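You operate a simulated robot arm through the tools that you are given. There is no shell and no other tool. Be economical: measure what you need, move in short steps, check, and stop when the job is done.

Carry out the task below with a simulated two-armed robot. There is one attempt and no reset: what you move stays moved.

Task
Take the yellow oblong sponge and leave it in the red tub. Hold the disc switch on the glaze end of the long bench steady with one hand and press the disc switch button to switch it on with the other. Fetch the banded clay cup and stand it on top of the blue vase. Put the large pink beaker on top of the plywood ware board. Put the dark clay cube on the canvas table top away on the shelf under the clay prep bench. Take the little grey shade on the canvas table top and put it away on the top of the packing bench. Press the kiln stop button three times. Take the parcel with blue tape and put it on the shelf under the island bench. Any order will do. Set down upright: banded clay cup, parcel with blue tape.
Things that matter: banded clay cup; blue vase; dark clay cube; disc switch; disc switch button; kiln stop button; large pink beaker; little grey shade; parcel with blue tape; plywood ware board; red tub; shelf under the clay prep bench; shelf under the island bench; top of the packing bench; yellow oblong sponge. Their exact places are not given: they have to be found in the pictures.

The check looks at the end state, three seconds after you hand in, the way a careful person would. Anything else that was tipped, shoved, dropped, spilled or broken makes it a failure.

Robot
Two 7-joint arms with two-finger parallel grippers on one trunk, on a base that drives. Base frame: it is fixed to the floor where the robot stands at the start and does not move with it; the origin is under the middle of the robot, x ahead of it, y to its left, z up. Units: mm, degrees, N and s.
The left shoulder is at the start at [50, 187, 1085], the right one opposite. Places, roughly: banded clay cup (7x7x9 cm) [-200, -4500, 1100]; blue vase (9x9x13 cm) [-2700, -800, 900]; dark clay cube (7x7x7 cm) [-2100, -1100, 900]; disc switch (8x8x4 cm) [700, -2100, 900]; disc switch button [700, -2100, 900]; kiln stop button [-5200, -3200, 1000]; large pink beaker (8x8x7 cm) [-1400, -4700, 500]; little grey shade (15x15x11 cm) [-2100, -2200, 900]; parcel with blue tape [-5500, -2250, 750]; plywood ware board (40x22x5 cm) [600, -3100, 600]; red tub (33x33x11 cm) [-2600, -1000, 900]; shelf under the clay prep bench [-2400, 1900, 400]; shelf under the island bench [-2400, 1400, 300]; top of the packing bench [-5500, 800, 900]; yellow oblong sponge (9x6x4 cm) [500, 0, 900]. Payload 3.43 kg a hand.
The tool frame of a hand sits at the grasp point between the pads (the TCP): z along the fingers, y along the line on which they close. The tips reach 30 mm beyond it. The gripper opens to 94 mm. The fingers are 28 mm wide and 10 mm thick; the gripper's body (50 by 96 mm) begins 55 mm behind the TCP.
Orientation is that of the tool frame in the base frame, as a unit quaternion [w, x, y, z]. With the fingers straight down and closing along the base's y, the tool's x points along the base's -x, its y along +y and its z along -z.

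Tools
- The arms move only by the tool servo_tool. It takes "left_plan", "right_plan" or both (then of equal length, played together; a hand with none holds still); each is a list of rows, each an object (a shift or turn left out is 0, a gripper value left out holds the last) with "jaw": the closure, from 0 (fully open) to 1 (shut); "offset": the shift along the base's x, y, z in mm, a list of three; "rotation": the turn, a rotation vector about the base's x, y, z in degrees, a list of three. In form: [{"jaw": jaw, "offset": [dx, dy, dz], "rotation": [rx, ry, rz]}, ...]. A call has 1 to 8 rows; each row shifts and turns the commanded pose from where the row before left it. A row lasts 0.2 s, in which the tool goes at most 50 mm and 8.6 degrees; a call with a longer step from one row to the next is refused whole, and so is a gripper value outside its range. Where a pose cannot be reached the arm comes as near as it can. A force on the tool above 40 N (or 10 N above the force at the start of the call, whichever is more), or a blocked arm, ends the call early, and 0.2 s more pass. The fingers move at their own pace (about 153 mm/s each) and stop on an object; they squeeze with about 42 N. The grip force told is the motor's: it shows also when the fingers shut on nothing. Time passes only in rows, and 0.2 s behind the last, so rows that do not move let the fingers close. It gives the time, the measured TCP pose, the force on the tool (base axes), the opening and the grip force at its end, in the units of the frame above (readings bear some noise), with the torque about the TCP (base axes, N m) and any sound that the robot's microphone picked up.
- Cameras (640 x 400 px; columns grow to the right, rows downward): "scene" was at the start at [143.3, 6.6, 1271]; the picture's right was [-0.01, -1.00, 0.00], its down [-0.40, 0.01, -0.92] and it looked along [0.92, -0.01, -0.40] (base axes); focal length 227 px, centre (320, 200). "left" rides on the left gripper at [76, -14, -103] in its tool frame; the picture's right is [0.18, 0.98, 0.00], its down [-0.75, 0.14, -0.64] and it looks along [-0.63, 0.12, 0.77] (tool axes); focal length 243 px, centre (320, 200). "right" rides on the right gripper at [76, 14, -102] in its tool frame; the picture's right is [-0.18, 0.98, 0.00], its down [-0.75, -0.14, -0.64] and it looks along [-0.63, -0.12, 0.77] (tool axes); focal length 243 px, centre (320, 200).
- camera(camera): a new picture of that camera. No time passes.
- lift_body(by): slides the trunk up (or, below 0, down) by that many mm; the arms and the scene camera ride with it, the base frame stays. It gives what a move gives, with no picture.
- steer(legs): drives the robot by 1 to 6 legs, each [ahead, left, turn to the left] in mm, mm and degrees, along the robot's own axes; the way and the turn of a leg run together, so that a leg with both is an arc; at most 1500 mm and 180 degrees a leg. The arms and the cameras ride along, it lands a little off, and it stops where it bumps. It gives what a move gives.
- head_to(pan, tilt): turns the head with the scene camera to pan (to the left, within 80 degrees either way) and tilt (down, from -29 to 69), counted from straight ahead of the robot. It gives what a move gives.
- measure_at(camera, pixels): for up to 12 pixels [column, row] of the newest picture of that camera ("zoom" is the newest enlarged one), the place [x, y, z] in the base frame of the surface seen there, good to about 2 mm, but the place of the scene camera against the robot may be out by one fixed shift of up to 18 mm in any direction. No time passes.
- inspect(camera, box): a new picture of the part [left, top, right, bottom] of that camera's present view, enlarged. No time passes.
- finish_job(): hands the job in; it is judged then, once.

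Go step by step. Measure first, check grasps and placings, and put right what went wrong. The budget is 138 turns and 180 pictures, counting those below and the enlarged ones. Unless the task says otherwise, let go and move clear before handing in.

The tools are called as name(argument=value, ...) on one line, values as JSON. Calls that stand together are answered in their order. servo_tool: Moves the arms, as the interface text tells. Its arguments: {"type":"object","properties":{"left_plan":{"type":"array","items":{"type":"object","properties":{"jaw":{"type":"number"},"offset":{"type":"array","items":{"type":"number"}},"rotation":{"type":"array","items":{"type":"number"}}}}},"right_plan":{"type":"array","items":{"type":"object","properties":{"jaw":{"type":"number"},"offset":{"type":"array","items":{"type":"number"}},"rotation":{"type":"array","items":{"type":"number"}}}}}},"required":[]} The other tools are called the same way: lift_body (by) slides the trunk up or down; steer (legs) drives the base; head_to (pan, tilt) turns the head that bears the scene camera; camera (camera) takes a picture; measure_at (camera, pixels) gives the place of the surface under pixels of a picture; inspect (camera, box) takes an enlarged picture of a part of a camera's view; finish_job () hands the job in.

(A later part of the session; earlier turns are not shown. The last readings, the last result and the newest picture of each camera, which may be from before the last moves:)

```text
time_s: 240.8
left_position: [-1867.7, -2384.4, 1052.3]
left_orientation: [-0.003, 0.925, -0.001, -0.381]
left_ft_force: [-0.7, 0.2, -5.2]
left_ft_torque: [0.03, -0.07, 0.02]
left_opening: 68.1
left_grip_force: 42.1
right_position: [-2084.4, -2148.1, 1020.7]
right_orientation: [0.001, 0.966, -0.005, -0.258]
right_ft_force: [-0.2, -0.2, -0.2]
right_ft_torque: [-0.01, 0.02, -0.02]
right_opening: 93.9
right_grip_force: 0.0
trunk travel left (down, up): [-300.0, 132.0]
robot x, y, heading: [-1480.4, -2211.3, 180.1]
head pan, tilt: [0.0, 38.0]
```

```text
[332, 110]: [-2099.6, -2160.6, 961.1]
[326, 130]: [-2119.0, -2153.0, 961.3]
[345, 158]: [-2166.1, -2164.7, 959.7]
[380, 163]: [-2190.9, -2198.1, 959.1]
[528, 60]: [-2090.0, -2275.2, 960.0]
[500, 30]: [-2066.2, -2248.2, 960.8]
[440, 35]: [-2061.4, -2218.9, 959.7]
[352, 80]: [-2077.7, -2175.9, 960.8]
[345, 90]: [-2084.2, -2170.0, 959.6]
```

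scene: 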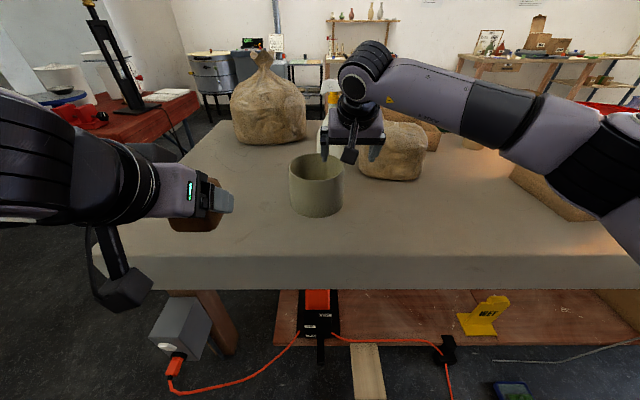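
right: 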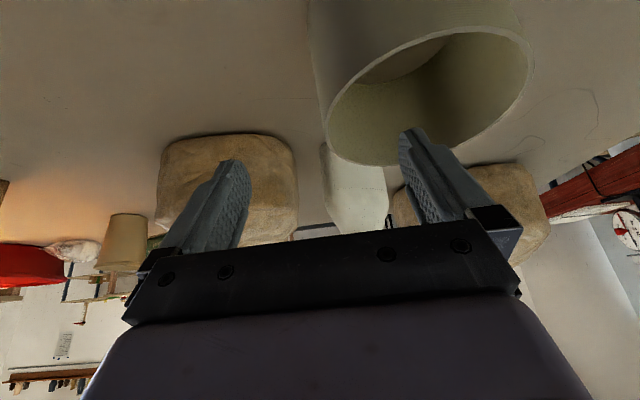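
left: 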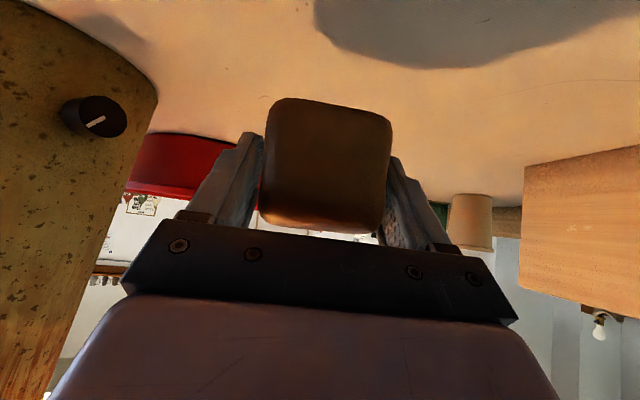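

The rim circle is centred at (-2128,-2221), radius 68, top z 960, so the north wall is at y≈-2154. I descend to it, close and lift.

servo_tool(right_plan=[{"offset": [-4, -6, -20]}, {"offset": [-20, 0, -36]}, {"offset": [-20, 0, -35]}, {"jaw": 0.5}, {"jaw": 1}, {"jaw": 1}, {"jaw": 1}])

camera(camera="scene")

```text
time_s: 242.4
left_position: [-1867.1, -2383.0, 1051.7]
left_orientation: [-0.002, 0.925, 0.0, -0.381]
left_ft_force: [0.4, 0.5, -4.6]
left_ft_torque: [0.01, -0.03, -0.02]
left_opening: 68.2
left_grip_force: 42.2
right_position: [-2126.2, -2153.7, 929.5]
right_orientation: [0.001, 0.966, -0.005, -0.258]
right_ft_force: [1.0, 2.1, 2.6]
right_ft_torque: [-0.04, -0.36, 0.06]
right_opening: 13.5
right_grip_force: 41.6
trunk travel left (down, up): [-300.0, 132.0]
robot x, y, heading: [-1484.7, -2214.3, 179.8]
head pan, tilt: [0.0, 38.0]
```

```text
104 pictures are left
```

scene: 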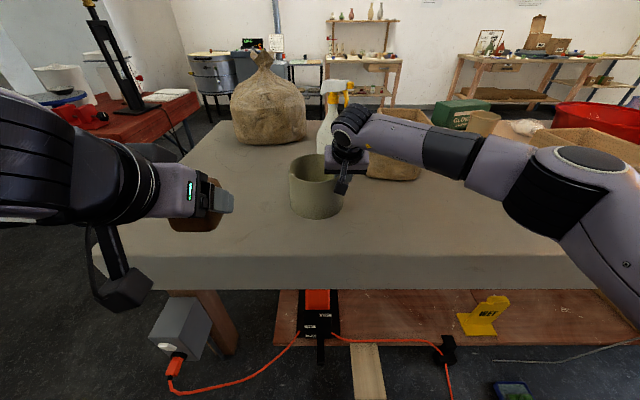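

The wall is gripped. I lift straight up and look.

servo_tool(right_plan=[{"offset": [0, 0, 10]}, {"offset": [0, 0, 25]}, {"offset": [0, 0, 40]}, {"offset": [30, 0, 30]}, {"offset": [45, 0, 10]}])

camera(camera="scene")

```text
time_s: 243.7
left_position: [-1867.6, -2383.3, 1052.0]
left_orientation: [-0.001, 0.925, 0.0, -0.381]
left_ft_force: [-0.1, 0.2, -5.1]
left_ft_torque: [-0.01, -0.03, 0.0]
left_opening: 68.5
left_grip_force: 41.6
right_position: [-2053.8, -2149.9, 1043.9]
right_orientation: [0.001, 0.966, -0.006, -0.258]
right_ft_force: [1.0, 0.0, -0.5]
right_ft_torque: [0.03, 0.04, -0.01]
right_opening: 13.1
right_grip_force: 42.2
trunk travel left (down, up): [-300.0, 132.0]
robot x, y, heading: [-1482.6, -2211.4, 179.9]
head pan, tilt: [0.0, 38.0]
```

```text
103 pictures are left
```

scene: 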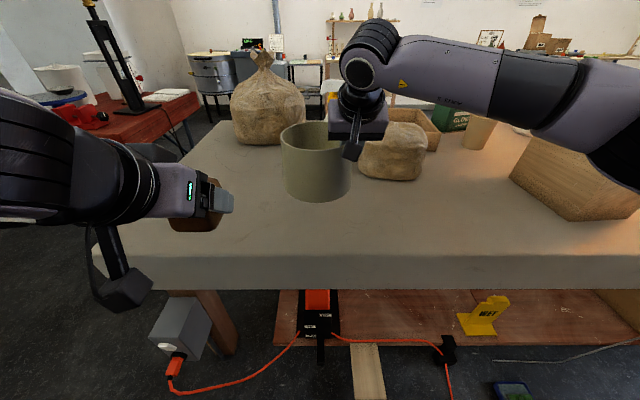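

The shade is lifted level. I draw it in and retrace the gap northward, strafing while facing west.

servo_tool(right_plan=[{"offset": [40, 5, 10]}, {"offset": [45, 10, 0]}, {"offset": [45, 10, 0]}, {"offset": [40, 10, 0]}])

steer(legs=[[-43, 0, 0], [-17, -420, 0], [-73, -350, 0], [-50, -530, 0]])

camera(camera="scene")

```text
time_s: 244.7
left_position: [-1867.5, -2382.8, 1052.7]
left_orientation: [-0.002, 0.925, 0.0, -0.381]
left_ft_force: [0.0, -0.1, -4.6]
left_ft_torque: [0.04, -0.05, -0.03]
left_opening: 68.2
left_grip_force: 42.1
right_position: [-1883.1, -2116.0, 1053.1]
right_orientation: [0.001, 0.966, -0.005, -0.258]
right_ft_force: [-0.2, 0.9, -1.4]
right_ft_torque: [0.07, 0.04, -0.02]
right_opening: 13.3
right_grip_force: 42.2
trunk travel left (down, up): [-300.0, 132.0]
robot x, y, heading: [-1480.0, -2211.0, 179.8]
head pan, tilt: [0.0, 38.0]
```

```text
time_s: 252.3
left_position: [-1684.9, -1083.0, 1053.0]
left_orientation: [-0.003, 0.925, -0.004, -0.381]
left_ft_force: [0.3, 0.1, -4.1]
left_ft_torque: [0.02, 0.0, 0.02]
left_opening: 68.4
left_grip_force: 41.5
right_position: [-1699.3, -815.2, 1052.8]
right_orientation: [-0.001, 0.966, -0.01, -0.257]
right_ft_force: [0.1, 1.0, -1.4]
right_ft_torque: [0.05, 0.01, -0.01]
right_opening: 13.3
right_grip_force: 42.5
trunk travel left (down, up): [-300.0, 132.0]
robot x, y, heading: [-1298.4, -915.1, 179.6]
head pan, tilt: [0.0, 38.0]
```

```text
102 pictures are left
```

scene: 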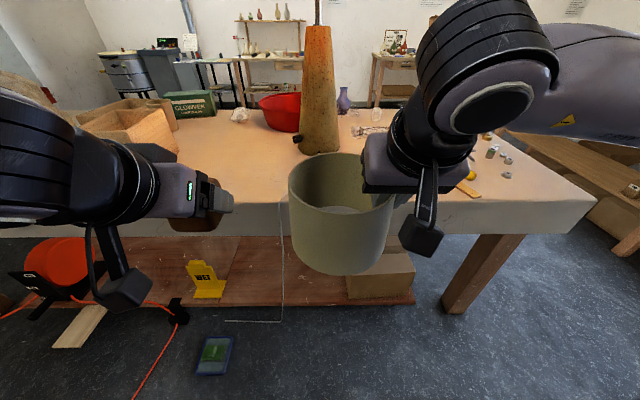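

Through the gap with everything in place. I go round the north end and on west to the packing bench.

steer(legs=[[0, -1370, 0.4], [1450, 0, 0], [1450, 0, 0]])

head_to(pan=-15, tilt=20)

camera(camera="scene")

```text
time_s: 272.8
left_position: [-4615.0, 186.0, 1052.7]
left_orientation: [0.006, 0.925, 0.019, -0.381]
left_ft_force: [0.4, 0.9, -5.3]
left_ft_torque: [0.0, -0.03, 0.0]
left_opening: 68.2
left_grip_force: 41.4
right_position: [-4642.6, 453.1, 1054.1]
right_orientation: [0.006, 0.966, 0.015, -0.258]
right_ft_force: [0.1, 0.6, -1.0]
right_ft_torque: [0.06, -0.01, -0.01]
right_opening: 12.3
right_grip_force: 41.7
trunk travel left (down, up): [-300.0, 132.0]
robot x, y, heading: [-4236.3, 376.0, -177.8]
head pan, tilt: [0.0, 38.0]
```

```text
time_s: 273.6
left_position: [-4615.1, 187.8, 1052.5]
left_orientation: [0.005, 0.924, 0.017, -0.381]
left_ft_force: [-0.7, 0.2, -5.2]
left_ft_torque: [0.01, -0.04, -0.02]
left_opening: 68.1
left_grip_force: 41.9
right_position: [-4641.3, 452.6, 1053.2]
right_orientation: [0.006, 0.966, 0.015, -0.259]
right_ft_force: [0.1, -0.5, 0.0]
right_ft_torque: [0.08, -0.03, -0.02]
right_opening: 12.2
right_grip_force: 41.9
trunk travel left (down, up): [-300.0, 132.0]
robot x, y, heading: [-4240.1, 373.8, -178.0]
head pan, tilt: [-15.0, 20.0]
```

```text
101 pictures are left
```

scene: 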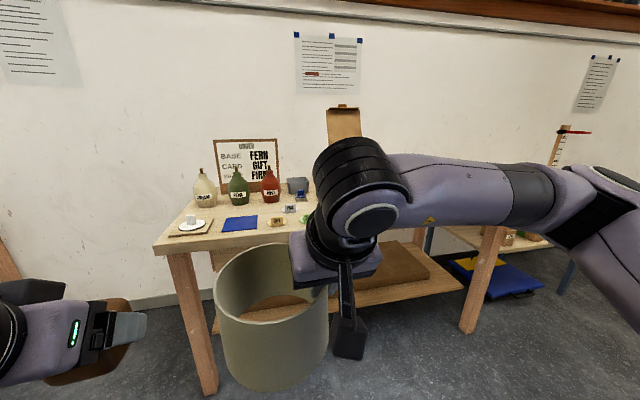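

The packing bench is ahead, its legs at (200,330) and (480,290), but my arm hides part of the top. I measure the edge and also look with the right camera.

measure_at(camera="scene", pixels=[[158, 243], [210, 243], [215, 380], [470, 325], [192, 223], [240, 223], [276, 222], [305, 215], [500, 233], [240, 205], [420, 255]])

camera(camera="right")

inspect(camera="scene", box=[150, 130, 350, 255])

```text
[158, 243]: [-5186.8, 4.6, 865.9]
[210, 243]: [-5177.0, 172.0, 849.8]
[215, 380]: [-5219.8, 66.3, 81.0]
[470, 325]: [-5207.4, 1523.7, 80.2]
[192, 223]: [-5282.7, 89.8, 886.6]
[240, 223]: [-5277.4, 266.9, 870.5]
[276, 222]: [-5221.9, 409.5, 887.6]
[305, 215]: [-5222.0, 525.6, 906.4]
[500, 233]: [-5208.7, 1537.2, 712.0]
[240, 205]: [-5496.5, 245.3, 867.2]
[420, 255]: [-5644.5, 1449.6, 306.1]
```

```text
100 pictures are left
```

right: 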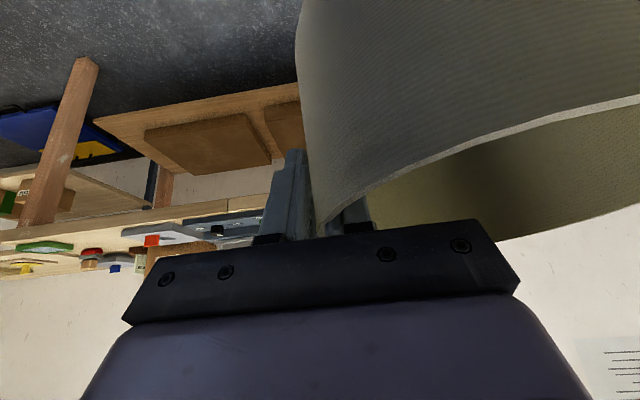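

```text
3.20 times, centred on (250, 192) of scene
```

zoom: 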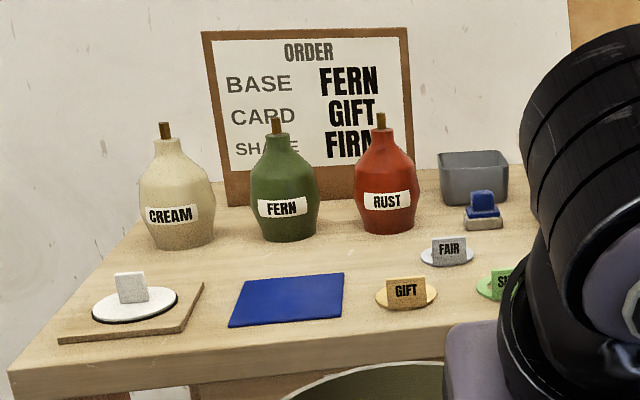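

The south part of the top is full, so I look further along. I move nearer and strafe north to see the rest of the top.

steer(legs=[[250, 0, -2], [0, -700, 0]])

head_to(pan=0, tilt=30)

camera(camera="scene")

```text
time_s: 278.8
left_position: [-4873.8, 893.1, 1052.8]
left_orientation: [-0.001, 0.924, 0.003, -0.382]
left_ft_force: [1.4, -0.1, -5.8]
left_ft_torque: [0.02, -0.02, -0.02]
left_opening: 68.1
left_grip_force: 42.0
right_position: [-4890.9, 1160.1, 1053.6]
right_orientation: [0.003, 0.966, -0.001, -0.258]
right_ft_force: [-0.1, -0.3, -0.5]
right_ft_torque: [0.1, 0.0, 0.01]
right_opening: 12.0
right_grip_force: 42.2
trunk travel left (down, up): [-300.0, 132.0]
robot x, y, heading: [-4493.8, 1064.0, -179.4]
head pan, tilt: [-15.0, 20.0]
```

```text
time_s: 279.6
left_position: [-4874.5, 894.2, 1052.6]
left_orientation: [-0.001, 0.925, 0.003, -0.381]
left_ft_force: [-0.1, 0.5, -3.6]
left_ft_torque: [-0.01, -0.05, 0.0]
left_opening: 68.0
left_grip_force: 42.0
right_position: [-4893.0, 1159.5, 1053.2]
right_orientation: [0.002, 0.966, 0.0, -0.258]
right_ft_force: [-0.6, -0.1, -0.5]
right_ft_torque: [0.07, -0.02, 0.02]
right_opening: 11.9
right_grip_force: 41.4
trunk travel left (down, up): [-300.0, 132.0]
robot x, y, heading: [-4493.7, 1070.2, -179.5]
head pan, tilt: [0.0, 30.0]
```

```text
98 pictures are left
```

scene: 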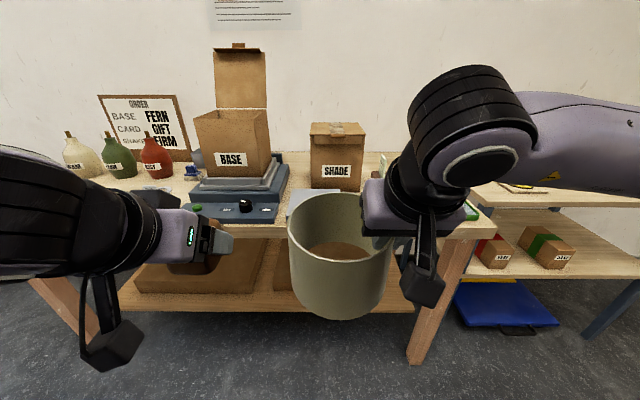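

I still can't see in front of the SHADE box. I strafe a bit more north for a clear view of that stretch.

steer(legs=[[0, -560, 0]])

head_to(pan=12, tilt=33)

camera(camera="scene")

```text
time_s: 282.8
left_position: [-4876.8, 1464.9, 1053.0]
left_orientation: [-0.003, 0.925, -0.003, -0.381]
left_ft_force: [-0.1, 1.2, -5.4]
left_ft_torque: [-0.03, -0.03, -0.05]
left_opening: 68.3
left_grip_force: 42.1
right_position: [-4889.8, 1731.6, 1053.2]
right_orientation: [0.0, 0.966, -0.007, -0.258]
right_ft_force: [-0.4, -0.2, -0.4]
right_ft_torque: [0.05, 0.02, 0.04]
right_opening: 11.9
right_grip_force: 42.2
trunk travel left (down, up): [-300.0, 132.0]
robot x, y, heading: [-4491.7, 1635.2, 179.6]
head pan, tilt: [0.0, 30.0]
```

```text
time_s: 283.6
left_position: [-4876.2, 1463.6, 1051.4]
left_orientation: [-0.004, 0.925, -0.004, -0.38]
left_ft_force: [0.0, 0.7, -5.3]
left_ft_torque: [0.01, -0.02, 0.01]
left_opening: 68.1
left_grip_force: 41.8
right_position: [-4890.3, 1731.5, 1054.4]
right_orientation: [-0.001, 0.966, -0.008, -0.258]
right_ft_force: [-0.5, -0.9, -0.8]
right_ft_torque: [0.11, 0.0, 0.03]
right_opening: 11.9
right_grip_force: 42.3
trunk travel left (down, up): [-300.0, 132.0]
robot x, y, heading: [-4493.0, 1632.6, 179.5]
head pan, tilt: [12.0, 33.0]
```

```text
97 pictures are left
```

scene: 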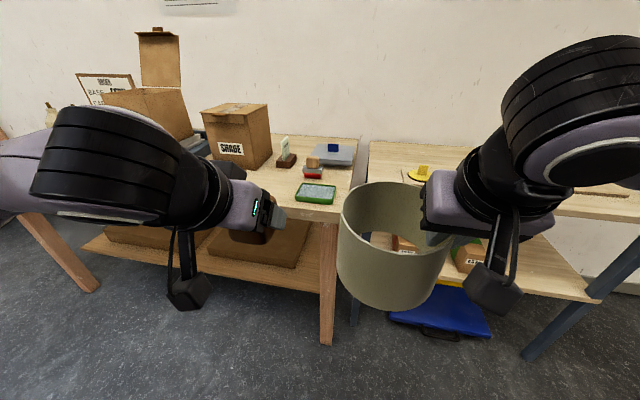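

Between the SHADE box and the green pad (315,190) there seems to be free space around (275,178). I measure the neighbours.

measure_at(camera="scene", pixels=[[296, 190], [335, 193], [300, 183], [286, 160], [270, 160], [243, 165], [278, 180], [285, 200], [322, 205], [302, 175], [340, 150], [350, 175]])

inspect(camera="scene", box=[190, 90, 370, 220])

```text
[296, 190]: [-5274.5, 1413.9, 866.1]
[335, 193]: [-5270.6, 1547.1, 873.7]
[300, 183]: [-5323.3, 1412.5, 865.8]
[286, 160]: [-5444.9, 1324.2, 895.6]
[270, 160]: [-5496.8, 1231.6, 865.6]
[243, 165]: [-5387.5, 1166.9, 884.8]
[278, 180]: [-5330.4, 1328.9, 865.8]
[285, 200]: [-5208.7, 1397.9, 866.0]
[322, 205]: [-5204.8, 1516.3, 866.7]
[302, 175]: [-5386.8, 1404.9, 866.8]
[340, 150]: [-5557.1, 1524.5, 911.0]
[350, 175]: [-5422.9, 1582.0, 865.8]
```

```text
3.08 times, centred on (280, 155) of scene
```

zoom: 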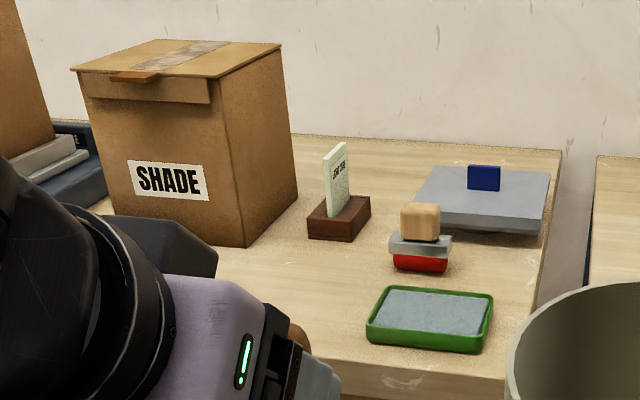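

Free area: x -5195…-5380, y 1220…1420, top z≈860. I aim the shade's centre at (-5285,1310). I position the base at about (-4740,1280).

steer(legs=[[0, 353, 0], [245, 0, 0.5]])

camera(camera="scene")

```text
time_s: 287.3
left_position: [-5126.2, 1110.2, 1052.3]
left_orientation: [-0.004, 0.925, -0.003, -0.38]
left_ft_force: [-0.1, 0.0, -5.2]
left_ft_torque: [0.03, -0.02, 0.03]
left_opening: 68.3
left_grip_force: 42.4
right_position: [-5139.9, 1378.3, 1053.4]
right_orientation: [0.0, 0.966, -0.007, -0.258]
right_ft_force: [-0.2, 0.5, -0.3]
right_ft_torque: [0.06, 0.02, 0.0]
right_opening: 11.7
right_grip_force: 41.9
trunk travel left (down, up): [-300.0, 132.0]
robot x, y, heading: [-4743.2, 1280.5, 180.0]
head pan, tilt: [12.0, 33.0]
```

```text
95 pictures are left
```

scene: 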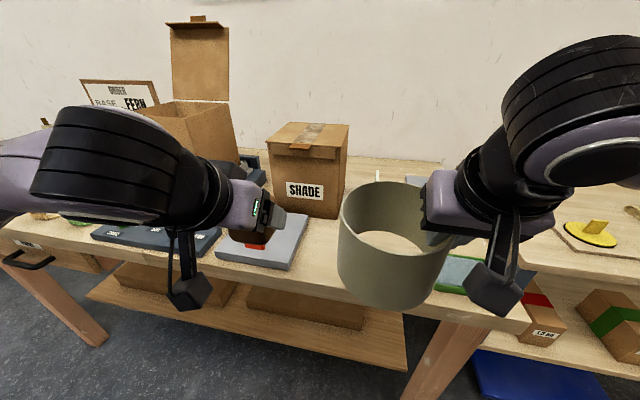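

A grey plate at (270,245) lies left of the place. I measure its right edge and the green pad's left edge.

measure_at(camera="scene", pixels=[[305, 222], [290, 266], [312, 245], [318, 225], [330, 275], [452, 280], [447, 262], [345, 265], [375, 180], [385, 242]])

```text
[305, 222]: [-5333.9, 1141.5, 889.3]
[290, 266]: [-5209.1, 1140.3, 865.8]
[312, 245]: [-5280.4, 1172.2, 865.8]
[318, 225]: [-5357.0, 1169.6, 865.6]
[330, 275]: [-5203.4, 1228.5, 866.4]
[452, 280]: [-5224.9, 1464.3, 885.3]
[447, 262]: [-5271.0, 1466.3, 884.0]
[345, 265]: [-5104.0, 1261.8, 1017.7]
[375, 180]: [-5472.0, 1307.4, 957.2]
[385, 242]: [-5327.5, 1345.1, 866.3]
```

Clear on both sides (plate to y 1141, pad from y ~1445). I reach forward, then lower to just above the top.

servo_tool(right_plan=[{"offset": [-35, 0, 0]}, {"offset": [-38, 0, 0]}, {"offset": [-38, 0, -10]}, {"offset": [-36, -2, -30]}, {"offset": [0, 0, -35]}, {"offset": [0, 0, -25]}, {"offset": [0, 0, -8]}])

camera(camera="scene")

```text
time_s: 288.9
left_position: [-5123.4, 1111.2, 1053.1]
left_orientation: [-0.003, 0.924, -0.002, -0.382]
left_ft_force: [-0.3, -0.6, -4.9]
left_ft_torque: [-0.04, -0.01, -0.02]
left_opening: 68.0
left_grip_force: 41.6
right_position: [-5286.0, 1375.4, 948.2]
right_orientation: [0.002, 0.965, -0.007, -0.261]
right_ft_force: [2.1, 5.2, 13.8]
right_ft_torque: [-0.69, -1.1, 0.57]
right_opening: 11.5
right_grip_force: 42.3
trunk travel left (down, up): [-300.0, 132.0]
robot x, y, heading: [-4740.9, 1279.5, 179.9]
head pan, tilt: [12.0, 33.0]
```

```text
94 pictures are left
```

scene: 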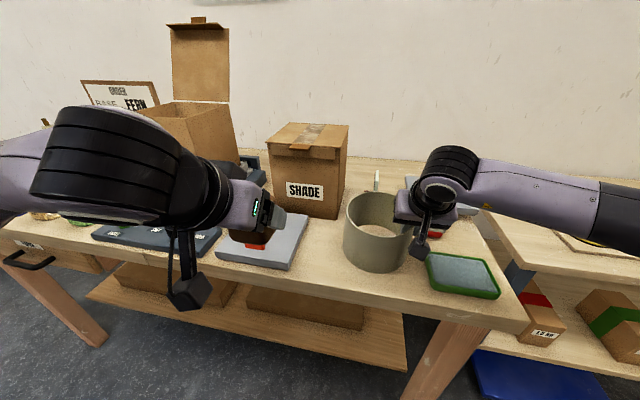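

The shade has touched the bench (14 N; it hung a little tilted). I ease up 3 mm, open partway and withdraw up along the axis.

servo_tool(right_plan=[{"offset": [0, 0, 2]}, {"jaw": 0.8}, {"jaw": 0.5}, {"jaw": 0.4}, {}, {"offset": [20, 0, 35]}, {"offset": [22, 0, 38]}, {"offset": [30, 0, 35]}])

camera(camera="scene")

```text
time_s: 290.7
left_position: [-5124.5, 1110.1, 1052.9]
left_orientation: [-0.003, 0.924, -0.002, -0.382]
left_ft_force: [-0.4, 0.1, -4.2]
left_ft_torque: [-0.02, -0.03, -0.01]
left_opening: 68.4
left_grip_force: 41.7
right_position: [-5215.2, 1376.2, 1054.7]
right_orientation: [0.0, 0.966, -0.006, -0.258]
right_ft_force: [0.3, -0.8, -0.1]
right_ft_torque: [0.02, 0.02, 0.03]
right_opening: 56.4
right_grip_force: 0.0
trunk travel left (down, up): [-300.0, 132.0]
robot x, y, heading: [-4739.4, 1284.2, 179.7]
head pan, tilt: [12.0, 33.0]
```

```text
93 pictures are left
```

scene: 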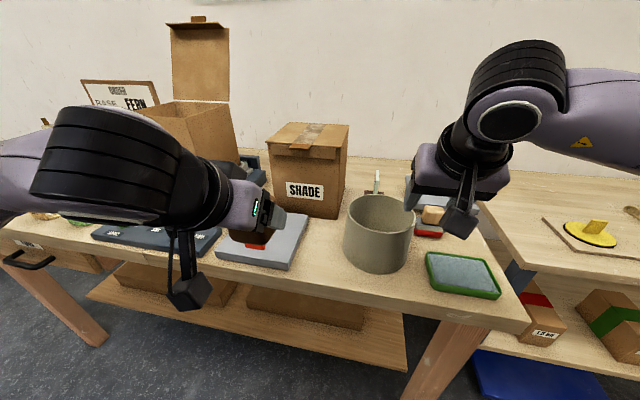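

The shade stands on the bench. Now the cube: I back off, turn toward the north side of the island/clay prep bench, and look for the aisle.

steer(legs=[[-350, 0, 0], [0, 0, -90], [700, 0, -45]])

head_to(pan=0, tilt=22)

camera(camera="scene")

```text
time_s: 299.4
left_position: [-4174.4, 2186.8, 1049.1]
left_orientation: [0.341, -0.406, 0.832, 0.165]
left_ft_force: [-0.8, 0.3, -4.7]
left_ft_torque: [-0.01, -0.03, 0.0]
left_opening: 68.4
left_grip_force: 41.6
right_position: [-3906.9, 2097.9, 1054.9]
right_orientation: [0.232, -0.42, 0.87, 0.114]
right_ft_force: [0.3, -1.0, -0.4]
right_ft_torque: [0.01, -0.02, 0.05]
right_opening: 56.3
right_grip_force: 0.1
trunk travel left (down, up): [-300.0, 132.0]
robot x, y, heading: [-4271.0, 1779.3, 52.3]
head pan, tilt: [12.0, 33.0]
stopped in leg 3: the robot was blocked; the commanded pose is now the measured one
```

```text
time_s: 300.1
left_position: [-4173.2, 2188.5, 1052.6]
left_orientation: [0.342, -0.406, 0.832, 0.164]
left_ft_force: [0.3, -0.6, -3.8]
left_ft_torque: [-0.02, 0.02, 0.01]
left_opening: 68.1
left_grip_force: 41.6
right_position: [-3907.1, 2097.3, 1054.0]
right_orientation: [0.231, -0.42, 0.87, 0.114]
right_ft_force: [0.3, 0.3, -0.8]
right_ft_torque: [0.01, 0.05, 0.04]
right_opening: 56.4
right_grip_force: 0.1
trunk travel left (down, up): [-300.0, 132.0]
robot x, y, heading: [-4275.5, 1782.4, 52.2]
head pan, tilt: [0.0, 22.0]
```

```text
92 pictures are left
```

scene: 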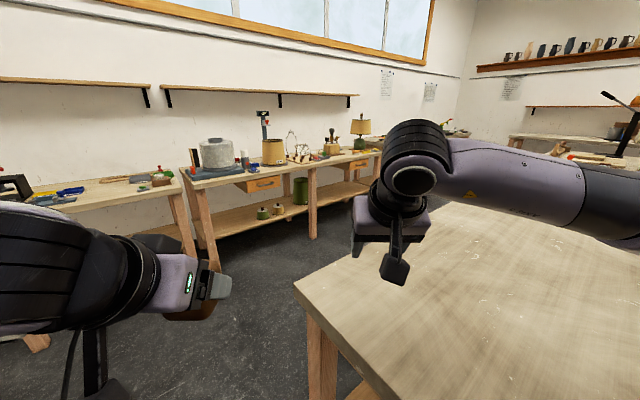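

I brushed the island's west end with the base and stopped. I measure the bench corner and the aisle before moving on.

measure_at(camera="scene", pixels=[[297, 288], [318, 390], [310, 240], [205, 260], [190, 250], [375, 190], [440, 210], [60, 205], [500, 230], [310, 300]])

steer(legs=[[-40, 60, 0]])

```text
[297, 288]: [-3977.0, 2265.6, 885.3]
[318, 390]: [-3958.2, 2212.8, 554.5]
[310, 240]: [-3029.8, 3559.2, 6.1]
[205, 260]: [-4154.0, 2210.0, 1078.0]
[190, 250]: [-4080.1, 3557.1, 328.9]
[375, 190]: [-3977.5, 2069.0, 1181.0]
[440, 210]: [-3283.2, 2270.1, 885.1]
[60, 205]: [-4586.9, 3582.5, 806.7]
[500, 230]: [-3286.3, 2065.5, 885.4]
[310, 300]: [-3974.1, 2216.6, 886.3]
```

```text
time_s: 301.1
left_position: [-4247.3, 2194.1, 1051.0]
left_orientation: [0.343, -0.406, 0.831, 0.165]
left_ft_force: [0.2, 0.5, -4.9]
left_ft_torque: [-0.04, 0.04, -0.01]
left_opening: 68.4
left_grip_force: 42.2
right_position: [-3982.7, 2103.4, 1053.5]
right_orientation: [0.231, -0.42, 0.87, 0.114]
right_ft_force: [-0.3, -0.2, 1.1]
right_ft_torque: [0.02, -0.01, 0.0]
right_opening: 56.2
right_grip_force: 0.1
trunk travel left (down, up): [-300.0, 132.0]
robot x, y, heading: [-4346.3, 1784.7, 52.3]
head pan, tilt: [0.0, 22.0]
```

The clay prep bench's north edge is at y≈2270 and the aisle runs to y≈3557. I drive into the aisle and face south.

steer(legs=[[0, 0, 37.7], [1130, 0, 0], [0, 0, -90], [880, 0, 0], [0, 0, -90]])

head_to(pan=0, tilt=40)

camera(camera="scene")

```text
time_s: 320.5
left_position: [-3281.7, 2494.8, 1052.0]
left_orientation: [0.263, 0.663, 0.645, -0.273]
left_ft_force: [0.0, -0.6, -4.5]
left_ft_torque: [0.06, 0.01, 0.01]
left_opening: 68.0
left_grip_force: 42.3
right_position: [-3548.3, 2408.6, 1053.6]
right_orientation: [0.182, 0.695, 0.671, -0.184]
right_ft_force: [-0.3, 0.1, 0.9]
right_ft_torque: [-0.02, 0.01, -0.03]
right_opening: 56.3
right_grip_force: 0.0
trunk travel left (down, up): [-300.0, 132.0]
robot x, y, heading: [-3447.5, 2881.0, -91.5]
head pan, tilt: [0.0, 22.0]
```

```text
time_s: 321.3
left_position: [-3281.8, 2495.9, 1052.1]
left_orientation: [0.264, 0.663, 0.645, -0.274]
left_ft_force: [0.9, 0.4, -3.9]
left_ft_torque: [0.07, 0.01, -0.03]
left_opening: 68.4
left_grip_force: 41.8
right_position: [-3549.3, 2409.0, 1054.5]
right_orientation: [0.181, 0.695, 0.671, -0.184]
right_ft_force: [-0.2, -0.3, 0.6]
right_ft_torque: [-0.01, -0.01, 0.0]
right_opening: 56.5
right_grip_force: 0.0
trunk travel left (down, up): [-300.0, 132.0]
robot x, y, heading: [-3443.2, 2884.6, -91.3]
head pan, tilt: [0.0, 40.0]
```

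```text
91 pictures are left
```

scene: 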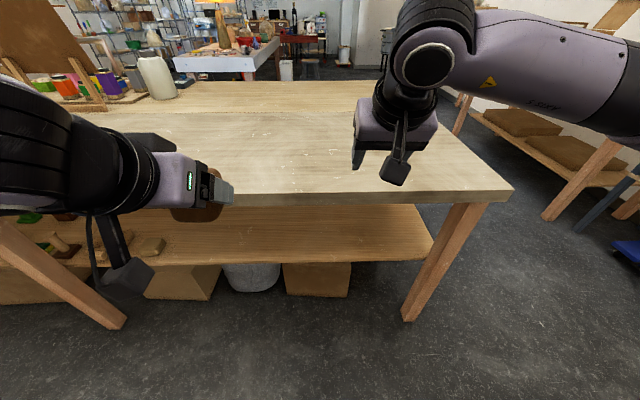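

The clay prep shelf lies at (320,235), with items at its left from (150,245). I measure it.

measure_at(camera="scene", pixels=[[320, 258], [320, 245], [320, 225], [320, 215], [250, 245], [160, 245], [160, 260], [415, 310], [118, 325], [320, 195], [225, 258]])

```text
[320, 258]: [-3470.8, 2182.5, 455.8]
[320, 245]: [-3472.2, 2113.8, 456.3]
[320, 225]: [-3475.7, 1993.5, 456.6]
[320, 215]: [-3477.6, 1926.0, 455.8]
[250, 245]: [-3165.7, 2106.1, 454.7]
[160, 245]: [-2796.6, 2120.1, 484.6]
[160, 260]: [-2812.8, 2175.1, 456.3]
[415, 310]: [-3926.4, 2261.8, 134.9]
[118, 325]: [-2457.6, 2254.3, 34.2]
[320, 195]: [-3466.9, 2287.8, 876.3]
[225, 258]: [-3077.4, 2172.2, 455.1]
```

The shelf is at z≈450, front edge y≈2185. I lower the trunk, bring the left hand low and the right hand up and back, all in open space.

lift_body(by=-300)

servo_tool(left_plan=[{"offset": [0, 0, -35]}, {"offset": [0, 0, -35]}, {"offset": [0, 0, -35]}, {"offset": [0, 0, -35]}, {"offset": [0, 0, -35]}, {"offset": [0, 0, -35]}, {}], right_plan=[{"offset": [0, 10, 40], "rotation": [7.5, 0, 0]}, {"offset": [0, 10, 40], "rotation": [7.5, 0, 0]}, {"offset": [0, 10, 40], "rotation": [7.5, 0, 0]}, {"offset": [0, 10, 40], "rotation": [7.5, 0, 0]}, {"offset": [0, 10, 40]}, {"offset": [0, 10, 40]}, {"offset": [0, 10, 40]}])

steer(legs=[[200, 0, 1.3]])

camera(camera="scene")

```text
time_s: 324.3
left_position: [-3282.7, 2494.8, 750.8]
left_orientation: [0.264, 0.663, 0.645, -0.274]
left_ft_force: [-0.5, 0.0, -4.5]
left_ft_torque: [0.04, -0.03, -0.01]
left_opening: 68.3
left_grip_force: 42.6
right_position: [-3550.5, 2409.0, 754.1]
right_orientation: [0.181, 0.695, 0.671, -0.184]
right_ft_force: [0.3, 0.0, 0.4]
right_ft_torque: [0.0, 0.0, 0.03]
right_opening: 56.4
right_grip_force: 0.0
trunk travel left (down, up): [0.0, 432.0]
robot x, y, heading: [-3441.0, 2884.4, -91.5]
head pan, tilt: [0.0, 40.0]
```

```text
time_s: 325.9
left_position: [-3280.8, 2490.1, 542.0]
left_orientation: [0.262, 0.664, 0.645, -0.273]
left_ft_force: [0.7, -0.4, -4.6]
left_ft_torque: [0.04, -0.02, -0.01]
left_opening: 68.3
left_grip_force: 41.8
left hand out of reach, approached as far as the arm can: row 2
right_position: [-3553.2, 2492.6, 1006.6]
right_orientation: [-0.003, 0.718, 0.696, -0.005]
right_ft_force: [1.2, 0.2, -0.6]
right_ft_torque: [0.0, 0.01, 0.0]
right_opening: 56.4
right_grip_force: 0.0
right hand out of reach, approached as far as the arm can: row 7
trunk travel left (down, up): [0.0, 432.0]
robot x, y, heading: [-3440.8, 2879.8, -91.6]
head pan, tilt: [0.0, 40.0]
```

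```text
time_s: 327.5
left_position: [-3277.3, 2293.0, 542.6]
left_orientation: [0.266, 0.657, 0.652, -0.27]
left_ft_force: [0.3, 0.0, -4.6]
left_ft_torque: [0.03, -0.01, 0.06]
left_opening: 68.4
left_grip_force: 42.0
right_position: [-3548.7, 2290.3, 1005.1]
right_orientation: [-0.004, 0.712, 0.702, -0.004]
right_ft_force: [0.4, 0.6, 0.5]
right_ft_torque: [0.02, -0.05, 0.03]
right_opening: 56.6
right_grip_force: 0.0
trunk travel left (down, up): [0.0, 432.0]
robot x, y, heading: [-3447.0, 2683.3, -90.2]
head pan, tilt: [0.0, 40.0]
```

```text
90 pictures are left
```

scene: 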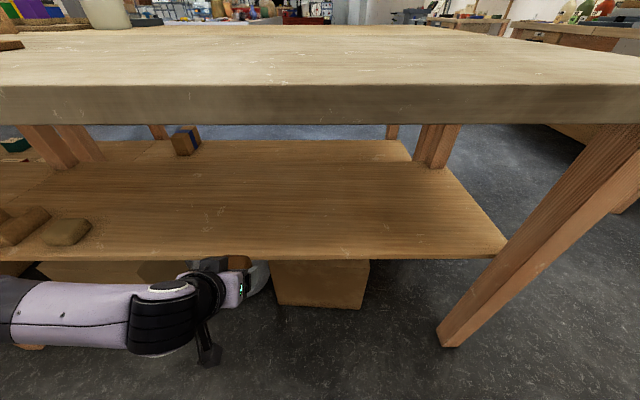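

The left hand is below the bench top and above the shelf level. I push the cube in over the shelf and lower it.

servo_tool(left_plan=[{"offset": [0, -35, 0]}, {"offset": [0, -38, 0]}, {"offset": [0, -38, 0]}, {"offset": [0, -38, -5]}, {"offset": [0, -38, -10]}, {"offset": [0, 0, -20]}, {"offset": [0, 0, -12]}, {}])

camera(camera="scene")

```text
time_s: 329.3
left_position: [-3277.4, 2105.0, 492.8]
left_orientation: [0.266, 0.657, 0.651, -0.271]
left_ft_force: [0.4, -0.6, -5.5]
left_ft_torque: [0.02, -0.01, 0.02]
left_opening: 68.3
left_grip_force: 41.6
right_position: [-3549.6, 2290.4, 1005.3]
right_orientation: [-0.004, 0.712, 0.702, -0.004]
right_ft_force: [0.0, 1.0, -0.2]
right_ft_torque: [0.02, 0.02, 0.0]
right_opening: 56.5
right_grip_force: 0.0
trunk travel left (down, up): [0.0, 432.0]
robot x, y, heading: [-3446.3, 2684.7, -90.3]
head pan, tilt: [0.0, 40.0]
```

```text
89 pictures are left
```

scene: 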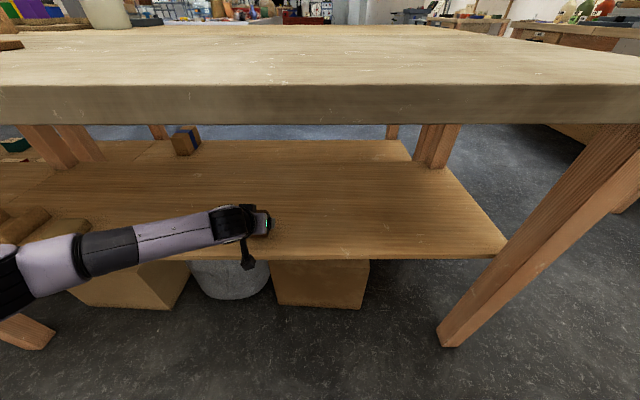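

The cube is about 5 mm above the shelf. I lower in small steps to contact.

servo_tool(left_plan=[{"offset": [0, 0, -3]}, {"offset": [0, 0, -3]}, {"offset": [0, 0, -2]}])

```text
time_s: 330.1
left_position: [-3277.4, 2105.9, 489.3]
left_orientation: [0.267, 0.657, 0.65, -0.273]
left_ft_force: [0.5, 4.3, 6.5]
left_ft_torque: [-0.23, -0.34, 0.17]
left_opening: 68.4
left_grip_force: 42.5
right_position: [-3549.5, 2289.8, 1004.9]
right_orientation: [-0.003, 0.712, 0.702, -0.005]
right_ft_force: [-0.5, 0.8, -0.4]
right_ft_torque: [-0.03, -0.02, 0.04]
right_opening: 56.4
right_grip_force: 0.0
trunk travel left (down, up): [0.0, 432.0]
robot x, y, heading: [-3445.7, 2680.5, -90.7]
head pan, tilt: [0.0, 40.0]
```

Contact (the force changed from -5 to +6.5 N). I release and withdraw along the tool axis.

servo_tool(left_plan=[{"offset": [0, 0, 1]}, {"jaw": 0.5}, {"jaw": 0}, {"jaw": 0}, {"offset": [0, 25, 25]}, {"offset": [0, 32, 32]}, {"offset": [0, 40, 20]}, {"offset": [0, 45, 0]}])

servo_tool(left_plan=[{"offset": [0, 40, 0]}, {"offset": [0, 20, 0]}])

camera(camera="scene")

steer(legs=[[-220, 0, 0]])

```text
time_s: 331.9
left_position: [-3276.7, 2247.8, 564.9]
left_orientation: [0.266, 0.656, 0.652, -0.27]
left_ft_force: [-1.0, -0.7, 0.0]
left_ft_torque: [-0.01, 0.0, 0.02]
left_opening: 94.1
left_grip_force: 0.1
right_position: [-3549.0, 2290.8, 1004.5]
right_orientation: [-0.003, 0.712, 0.702, -0.006]
right_ft_force: [-0.1, -1.6, 0.0]
right_ft_torque: [0.01, -0.02, -0.01]
right_opening: 56.5
right_grip_force: 0.1
trunk travel left (down, up): [0.0, 432.0]
robot x, y, heading: [-3443.5, 2681.2, -90.0]
head pan, tilt: [0.0, 40.0]
```

```text
time_s: 332.5
left_position: [-3277.7, 2310.1, 563.9]
left_orientation: [0.266, 0.656, 0.653, -0.27]
left_ft_force: [-0.3, 0.5, 0.7]
left_ft_torque: [0.0, 0.01, -0.03]
left_opening: 94.3
left_grip_force: 0.1
right_position: [-3548.3, 2291.2, 1005.1]
right_orientation: [-0.003, 0.713, 0.702, -0.004]
right_ft_force: [0.6, -0.2, -0.1]
right_ft_torque: [0.02, 0.02, 0.01]
right_opening: 56.3
right_grip_force: 0.0
trunk travel left (down, up): [0.0, 432.0]
robot x, y, heading: [-3445.9, 2679.8, -90.2]
head pan, tilt: [0.0, 40.0]
```

```text
88 pictures are left
```

scene: 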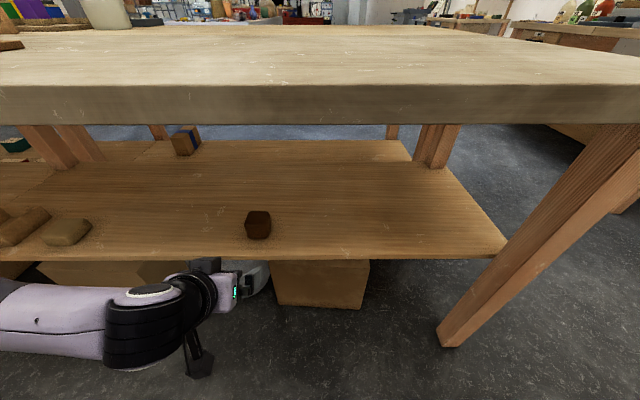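

```text
time_s: 334.2
left_position: [-3277.6, 2527.4, 564.5]
left_orientation: [0.265, 0.658, 0.65, -0.272]
left_ft_force: [0.1, -0.7, 0.3]
left_ft_torque: [-0.01, 0.01, 0.0]
left_opening: 94.0
left_grip_force: 0.1
right_position: [-3549.0, 2510.0, 1005.5]
right_orientation: [-0.004, 0.714, 0.701, -0.005]
right_ft_force: [0.1, 0.1, 0.0]
right_ft_torque: [0.03, -0.01, -0.01]
right_opening: 56.5
right_grip_force: 0.0
trunk travel left (down, up): [0.0, 432.0]
robot x, y, heading: [-3441.2, 2902.3, -90.7]
head pan, tilt: [0.0, 40.0]
```

The cube sits on the clay prep shelf at (258,225). Next go the tasks in the south. I raise the trunk, reset the left hand to point down, and drive round the west end back to the table's east side.

lift_body(by=300)

servo_tool(left_plan=[{"offset": [0, 0, 35], "rotation": [7.5, 0, 0]}, {"offset": [0, 0, 35], "rotation": [7.5, 0, 0]}, {"offset": [0, 0, 35], "rotation": [7.5, 0, 0]}, {"offset": [0, 0, 35], "rotation": [7.5, 0, 0]}, {"offset": [0, 0, 35], "rotation": [7.5, 0, 0]}, {"offset": [0, 0, 35], "rotation": [7.5, 0, 0]}], right_plan=[{"jaw": 0, "offset": [-10, 0, -30]}, {"offset": [-10, 0, -40]}, {"offset": [-10, 0, -40]}, {"offset": [-10, 0, -40]}, {"offset": [-10, 0, -40]}, {"offset": [-10, 0, 0]}])

steer(legs=[[0, -1110, 0.7], [1225, 0, 0], [1225, 0, 0], [0, 1080, 0], [0, 1080, 0], [0, 1080, 0]])

head_to(pan=0, tilt=25)

camera(camera="scene")

```text
time_s: 337.2
left_position: [-3277.5, 2528.5, 864.7]
left_orientation: [0.265, 0.659, 0.65, -0.271]
left_ft_force: [-0.1, 0.1, 0.9]
left_ft_torque: [-0.02, -0.02, 0.0]
left_opening: 93.9
left_grip_force: 0.0
right_position: [-3549.1, 2510.0, 1304.8]
right_orientation: [-0.004, 0.714, 0.7, -0.005]
right_ft_force: [0.0, 0.5, 0.4]
right_ft_torque: [0.01, 0.03, 0.02]
right_opening: 56.5
right_grip_force: 0.0
trunk travel left (down, up): [-300.0, 132.0]
robot x, y, heading: [-3444.3, 2899.6, -90.9]
head pan, tilt: [0.0, 40.0]
```

```text
time_s: 338.6
left_position: [-3279.4, 2529.4, 1074.7]
left_orientation: [-0.007, 0.711, 0.703, -0.001]
left_ft_force: [-0.6, 0.2, -0.3]
left_ft_torque: [-0.01, -0.03, 0.01]
left_opening: 93.7
left_grip_force: 0.1
right_position: [-3609.4, 2511.1, 1115.1]
right_orientation: [-0.004, 0.714, 0.7, -0.006]
right_ft_force: [-0.2, -0.3, -0.8]
right_ft_torque: [0.03, 0.01, 0.03]
right_opening: 93.8
right_grip_force: 0.1
trunk travel left (down, up): [-300.0, 132.0]
robot x, y, heading: [-3443.5, 2898.2, -90.7]
head pan, tilt: [0.0, 40.0]
```

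```text
time_s: 371.5
left_position: [-1073.6, 97.5, 1074.9]
left_orientation: [-0.008, 0.699, 0.715, -0.004]
left_ft_force: [-0.3, -0.4, -0.3]
left_ft_torque: [0.01, -0.02, -0.01]
left_opening: 93.8
left_grip_force: 0.1
right_position: [-1401.9, 68.4, 1115.0]
right_orientation: [-0.004, 0.703, 0.711, -0.005]
right_ft_force: [0.1, 0.4, -0.1]
right_ft_torque: [-0.01, -0.03, -0.01]
right_opening: 94.3
right_grip_force: 0.0
trunk travel left (down, up): [-300.0, 132.0]
robot x, y, heading: [-1251.3, 462.7, -88.9]
head pan, tilt: [0.0, 40.0]
```

```text
time_s: 372.3
left_position: [-1073.9, 96.5, 1074.9]
left_orientation: [-0.007, 0.699, 0.715, -0.002]
left_ft_force: [-0.6, 0.1, 0.0]
left_ft_torque: [0.0, 0.01, -0.01]
left_opening: 94.2
left_grip_force: 0.1
right_position: [-1401.8, 69.6, 1114.5]
right_orientation: [-0.004, 0.702, 0.712, -0.004]
right_ft_force: [-0.3, 0.4, 0.6]
right_ft_torque: [0.02, 0.0, 0.01]
right_opening: 94.0
right_grip_force: 0.1
trunk travel left (down, up): [-300.0, 132.0]
robot x, y, heading: [-1254.8, 468.1, -88.8]
head pan, tilt: [0.0, 25.0]
```

```text
87 pictures are left
```

scene: 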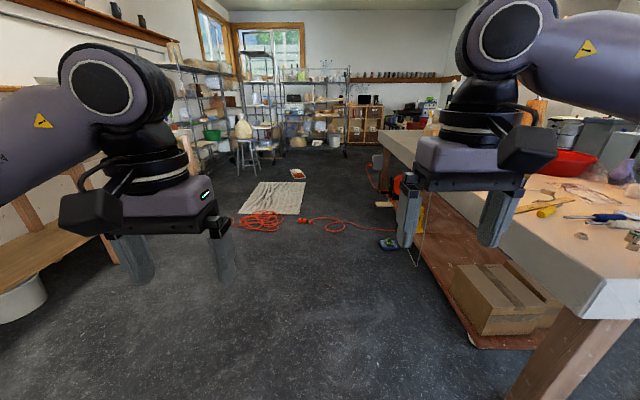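

The way is as before. I thread the gap southward again, then head east over the mat edge toward the bench.

steer(legs=[[0, -60, -1.2], [1400, 0, 0]])

camera(camera="scene")

```text
time_s: 379.7
left_position: [-1129.9, -1282.7, 1075.2]
left_orientation: [-0.007, 0.702, 0.712, -0.001]
left_ft_force: [-0.7, 0.0, -1.0]
left_ft_torque: [0.01, -0.02, 0.02]
left_opening: 94.0
left_grip_force: 0.1
right_position: [-1457.8, -1309.0, 1114.7]
right_orientation: [-0.004, 0.705, 0.709, -0.005]
right_ft_force: [0.0, -0.1, -0.5]
right_ft_torque: [-0.02, 0.01, 0.03]
right_opening: 93.9
right_grip_force: 0.2
trunk travel left (down, up): [-300.0, 132.0]
robot x, y, heading: [-1302.8, -913.1, -89.3]
head pan, tilt: [0.0, 25.0]
```

```text
86 pictures are left
```

scene: 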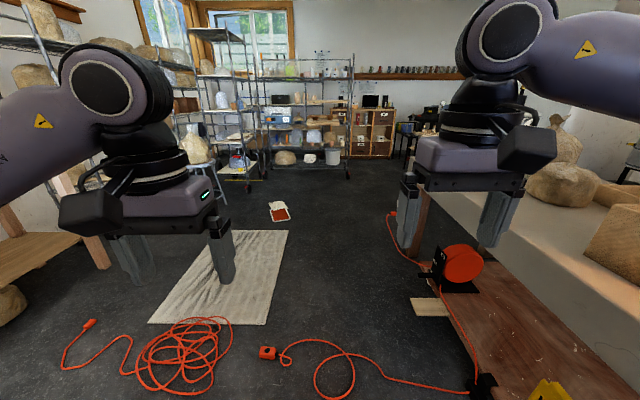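

I re-measure the socket at (267,352), the coil's extent and the plug at (88,323), to be sure nothing has shifted.

measure_at(camera="scene", pixels=[[267, 350], [274, 356], [260, 352], [230, 345], [140, 370], [88, 323], [68, 365], [210, 320], [180, 355], [195, 385]])

```text
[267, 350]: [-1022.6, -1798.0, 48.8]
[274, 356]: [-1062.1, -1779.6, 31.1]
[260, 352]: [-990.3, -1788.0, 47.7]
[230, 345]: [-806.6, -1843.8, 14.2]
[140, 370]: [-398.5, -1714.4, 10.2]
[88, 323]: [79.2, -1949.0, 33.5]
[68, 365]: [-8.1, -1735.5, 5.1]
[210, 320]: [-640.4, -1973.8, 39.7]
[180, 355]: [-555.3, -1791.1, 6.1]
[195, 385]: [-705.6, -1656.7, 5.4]
```

All in place. I repeat the proven slanted path, then turn east at y≈-2350.

steer(legs=[[542, -52, -0.7], [330, -72, 0], [550, -10, 0], [0, 600, 0]])

head_to(pan=60, tilt=25)

camera(camera="scene")

head_to(pan=10, tilt=22)

camera(camera="scene")

```text
time_s: 390.5
left_position: [-668.8, -2723.3, 1075.3]
left_orientation: [-0.007, 0.71, 0.704, -0.003]
left_ft_force: [-0.4, 0.0, 0.3]
left_ft_torque: [0.04, -0.02, -0.01]
left_opening: 94.0
left_grip_force: 0.0
right_position: [-999.5, -2739.4, 1114.8]
right_orientation: [-0.004, 0.714, 0.7, -0.005]
right_ft_force: [0.1, 0.1, 0.6]
right_ft_torque: [-0.02, 0.02, 0.0]
right_opening: 94.0
right_grip_force: 0.1
trunk travel left (down, up): [-300.0, 132.0]
robot x, y, heading: [-831.0, -2350.7, -90.8]
head pan, tilt: [0.0, 25.0]
```

```text
time_s: 391.8
left_position: [-669.3, -2722.9, 1074.8]
left_orientation: [-0.007, 0.711, 0.703, -0.002]
left_ft_force: [0.2, -0.7, 0.7]
left_ft_torque: [0.0, 0.01, 0.0]
left_opening: 94.0
left_grip_force: 0.0
right_position: [-998.9, -2738.9, 1115.1]
right_orientation: [-0.004, 0.714, 0.7, -0.004]
right_ft_force: [0.5, -0.5, -0.2]
right_ft_torque: [-0.01, 0.01, -0.01]
right_opening: 94.0
right_grip_force: 0.0
trunk travel left (down, up): [-300.0, 132.0]
robot x, y, heading: [-834.0, -2350.9, -90.5]
head pan, tilt: [60.0, 25.0]
```

```text
85 pictures are left
```

scene: 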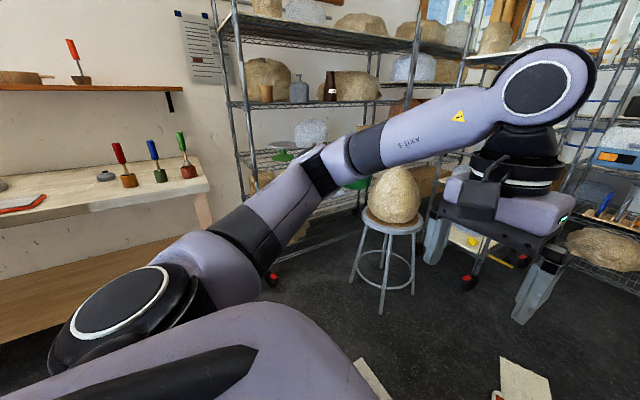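

```text
time_s: 392.9
left_position: [-669.5, -2722.9, 1075.2]
left_orientation: [-0.007, 0.711, 0.703, -0.002]
left_ft_force: [0.6, 0.6, 0.0]
left_ft_torque: [-0.01, 0.02, 0.01]
left_opening: 94.0
left_grip_force: 0.0
right_position: [-1000.0, -2739.3, 1114.6]
right_orientation: [-0.004, 0.714, 0.7, -0.004]
right_ft_force: [1.0, 0.6, -0.3]
right_ft_torque: [0.02, 0.02, 0.01]
right_opening: 94.1
right_grip_force: 0.0
trunk travel left (down, up): [-300.0, 132.0]
robot x, y, heading: [-837.9, -2349.9, -90.8]
head pan, tilt: [10.0, 22.0]
```

```text
84 pictures are left
```

scene: 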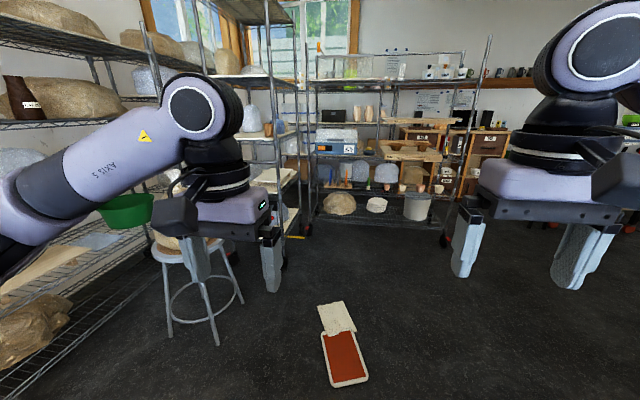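

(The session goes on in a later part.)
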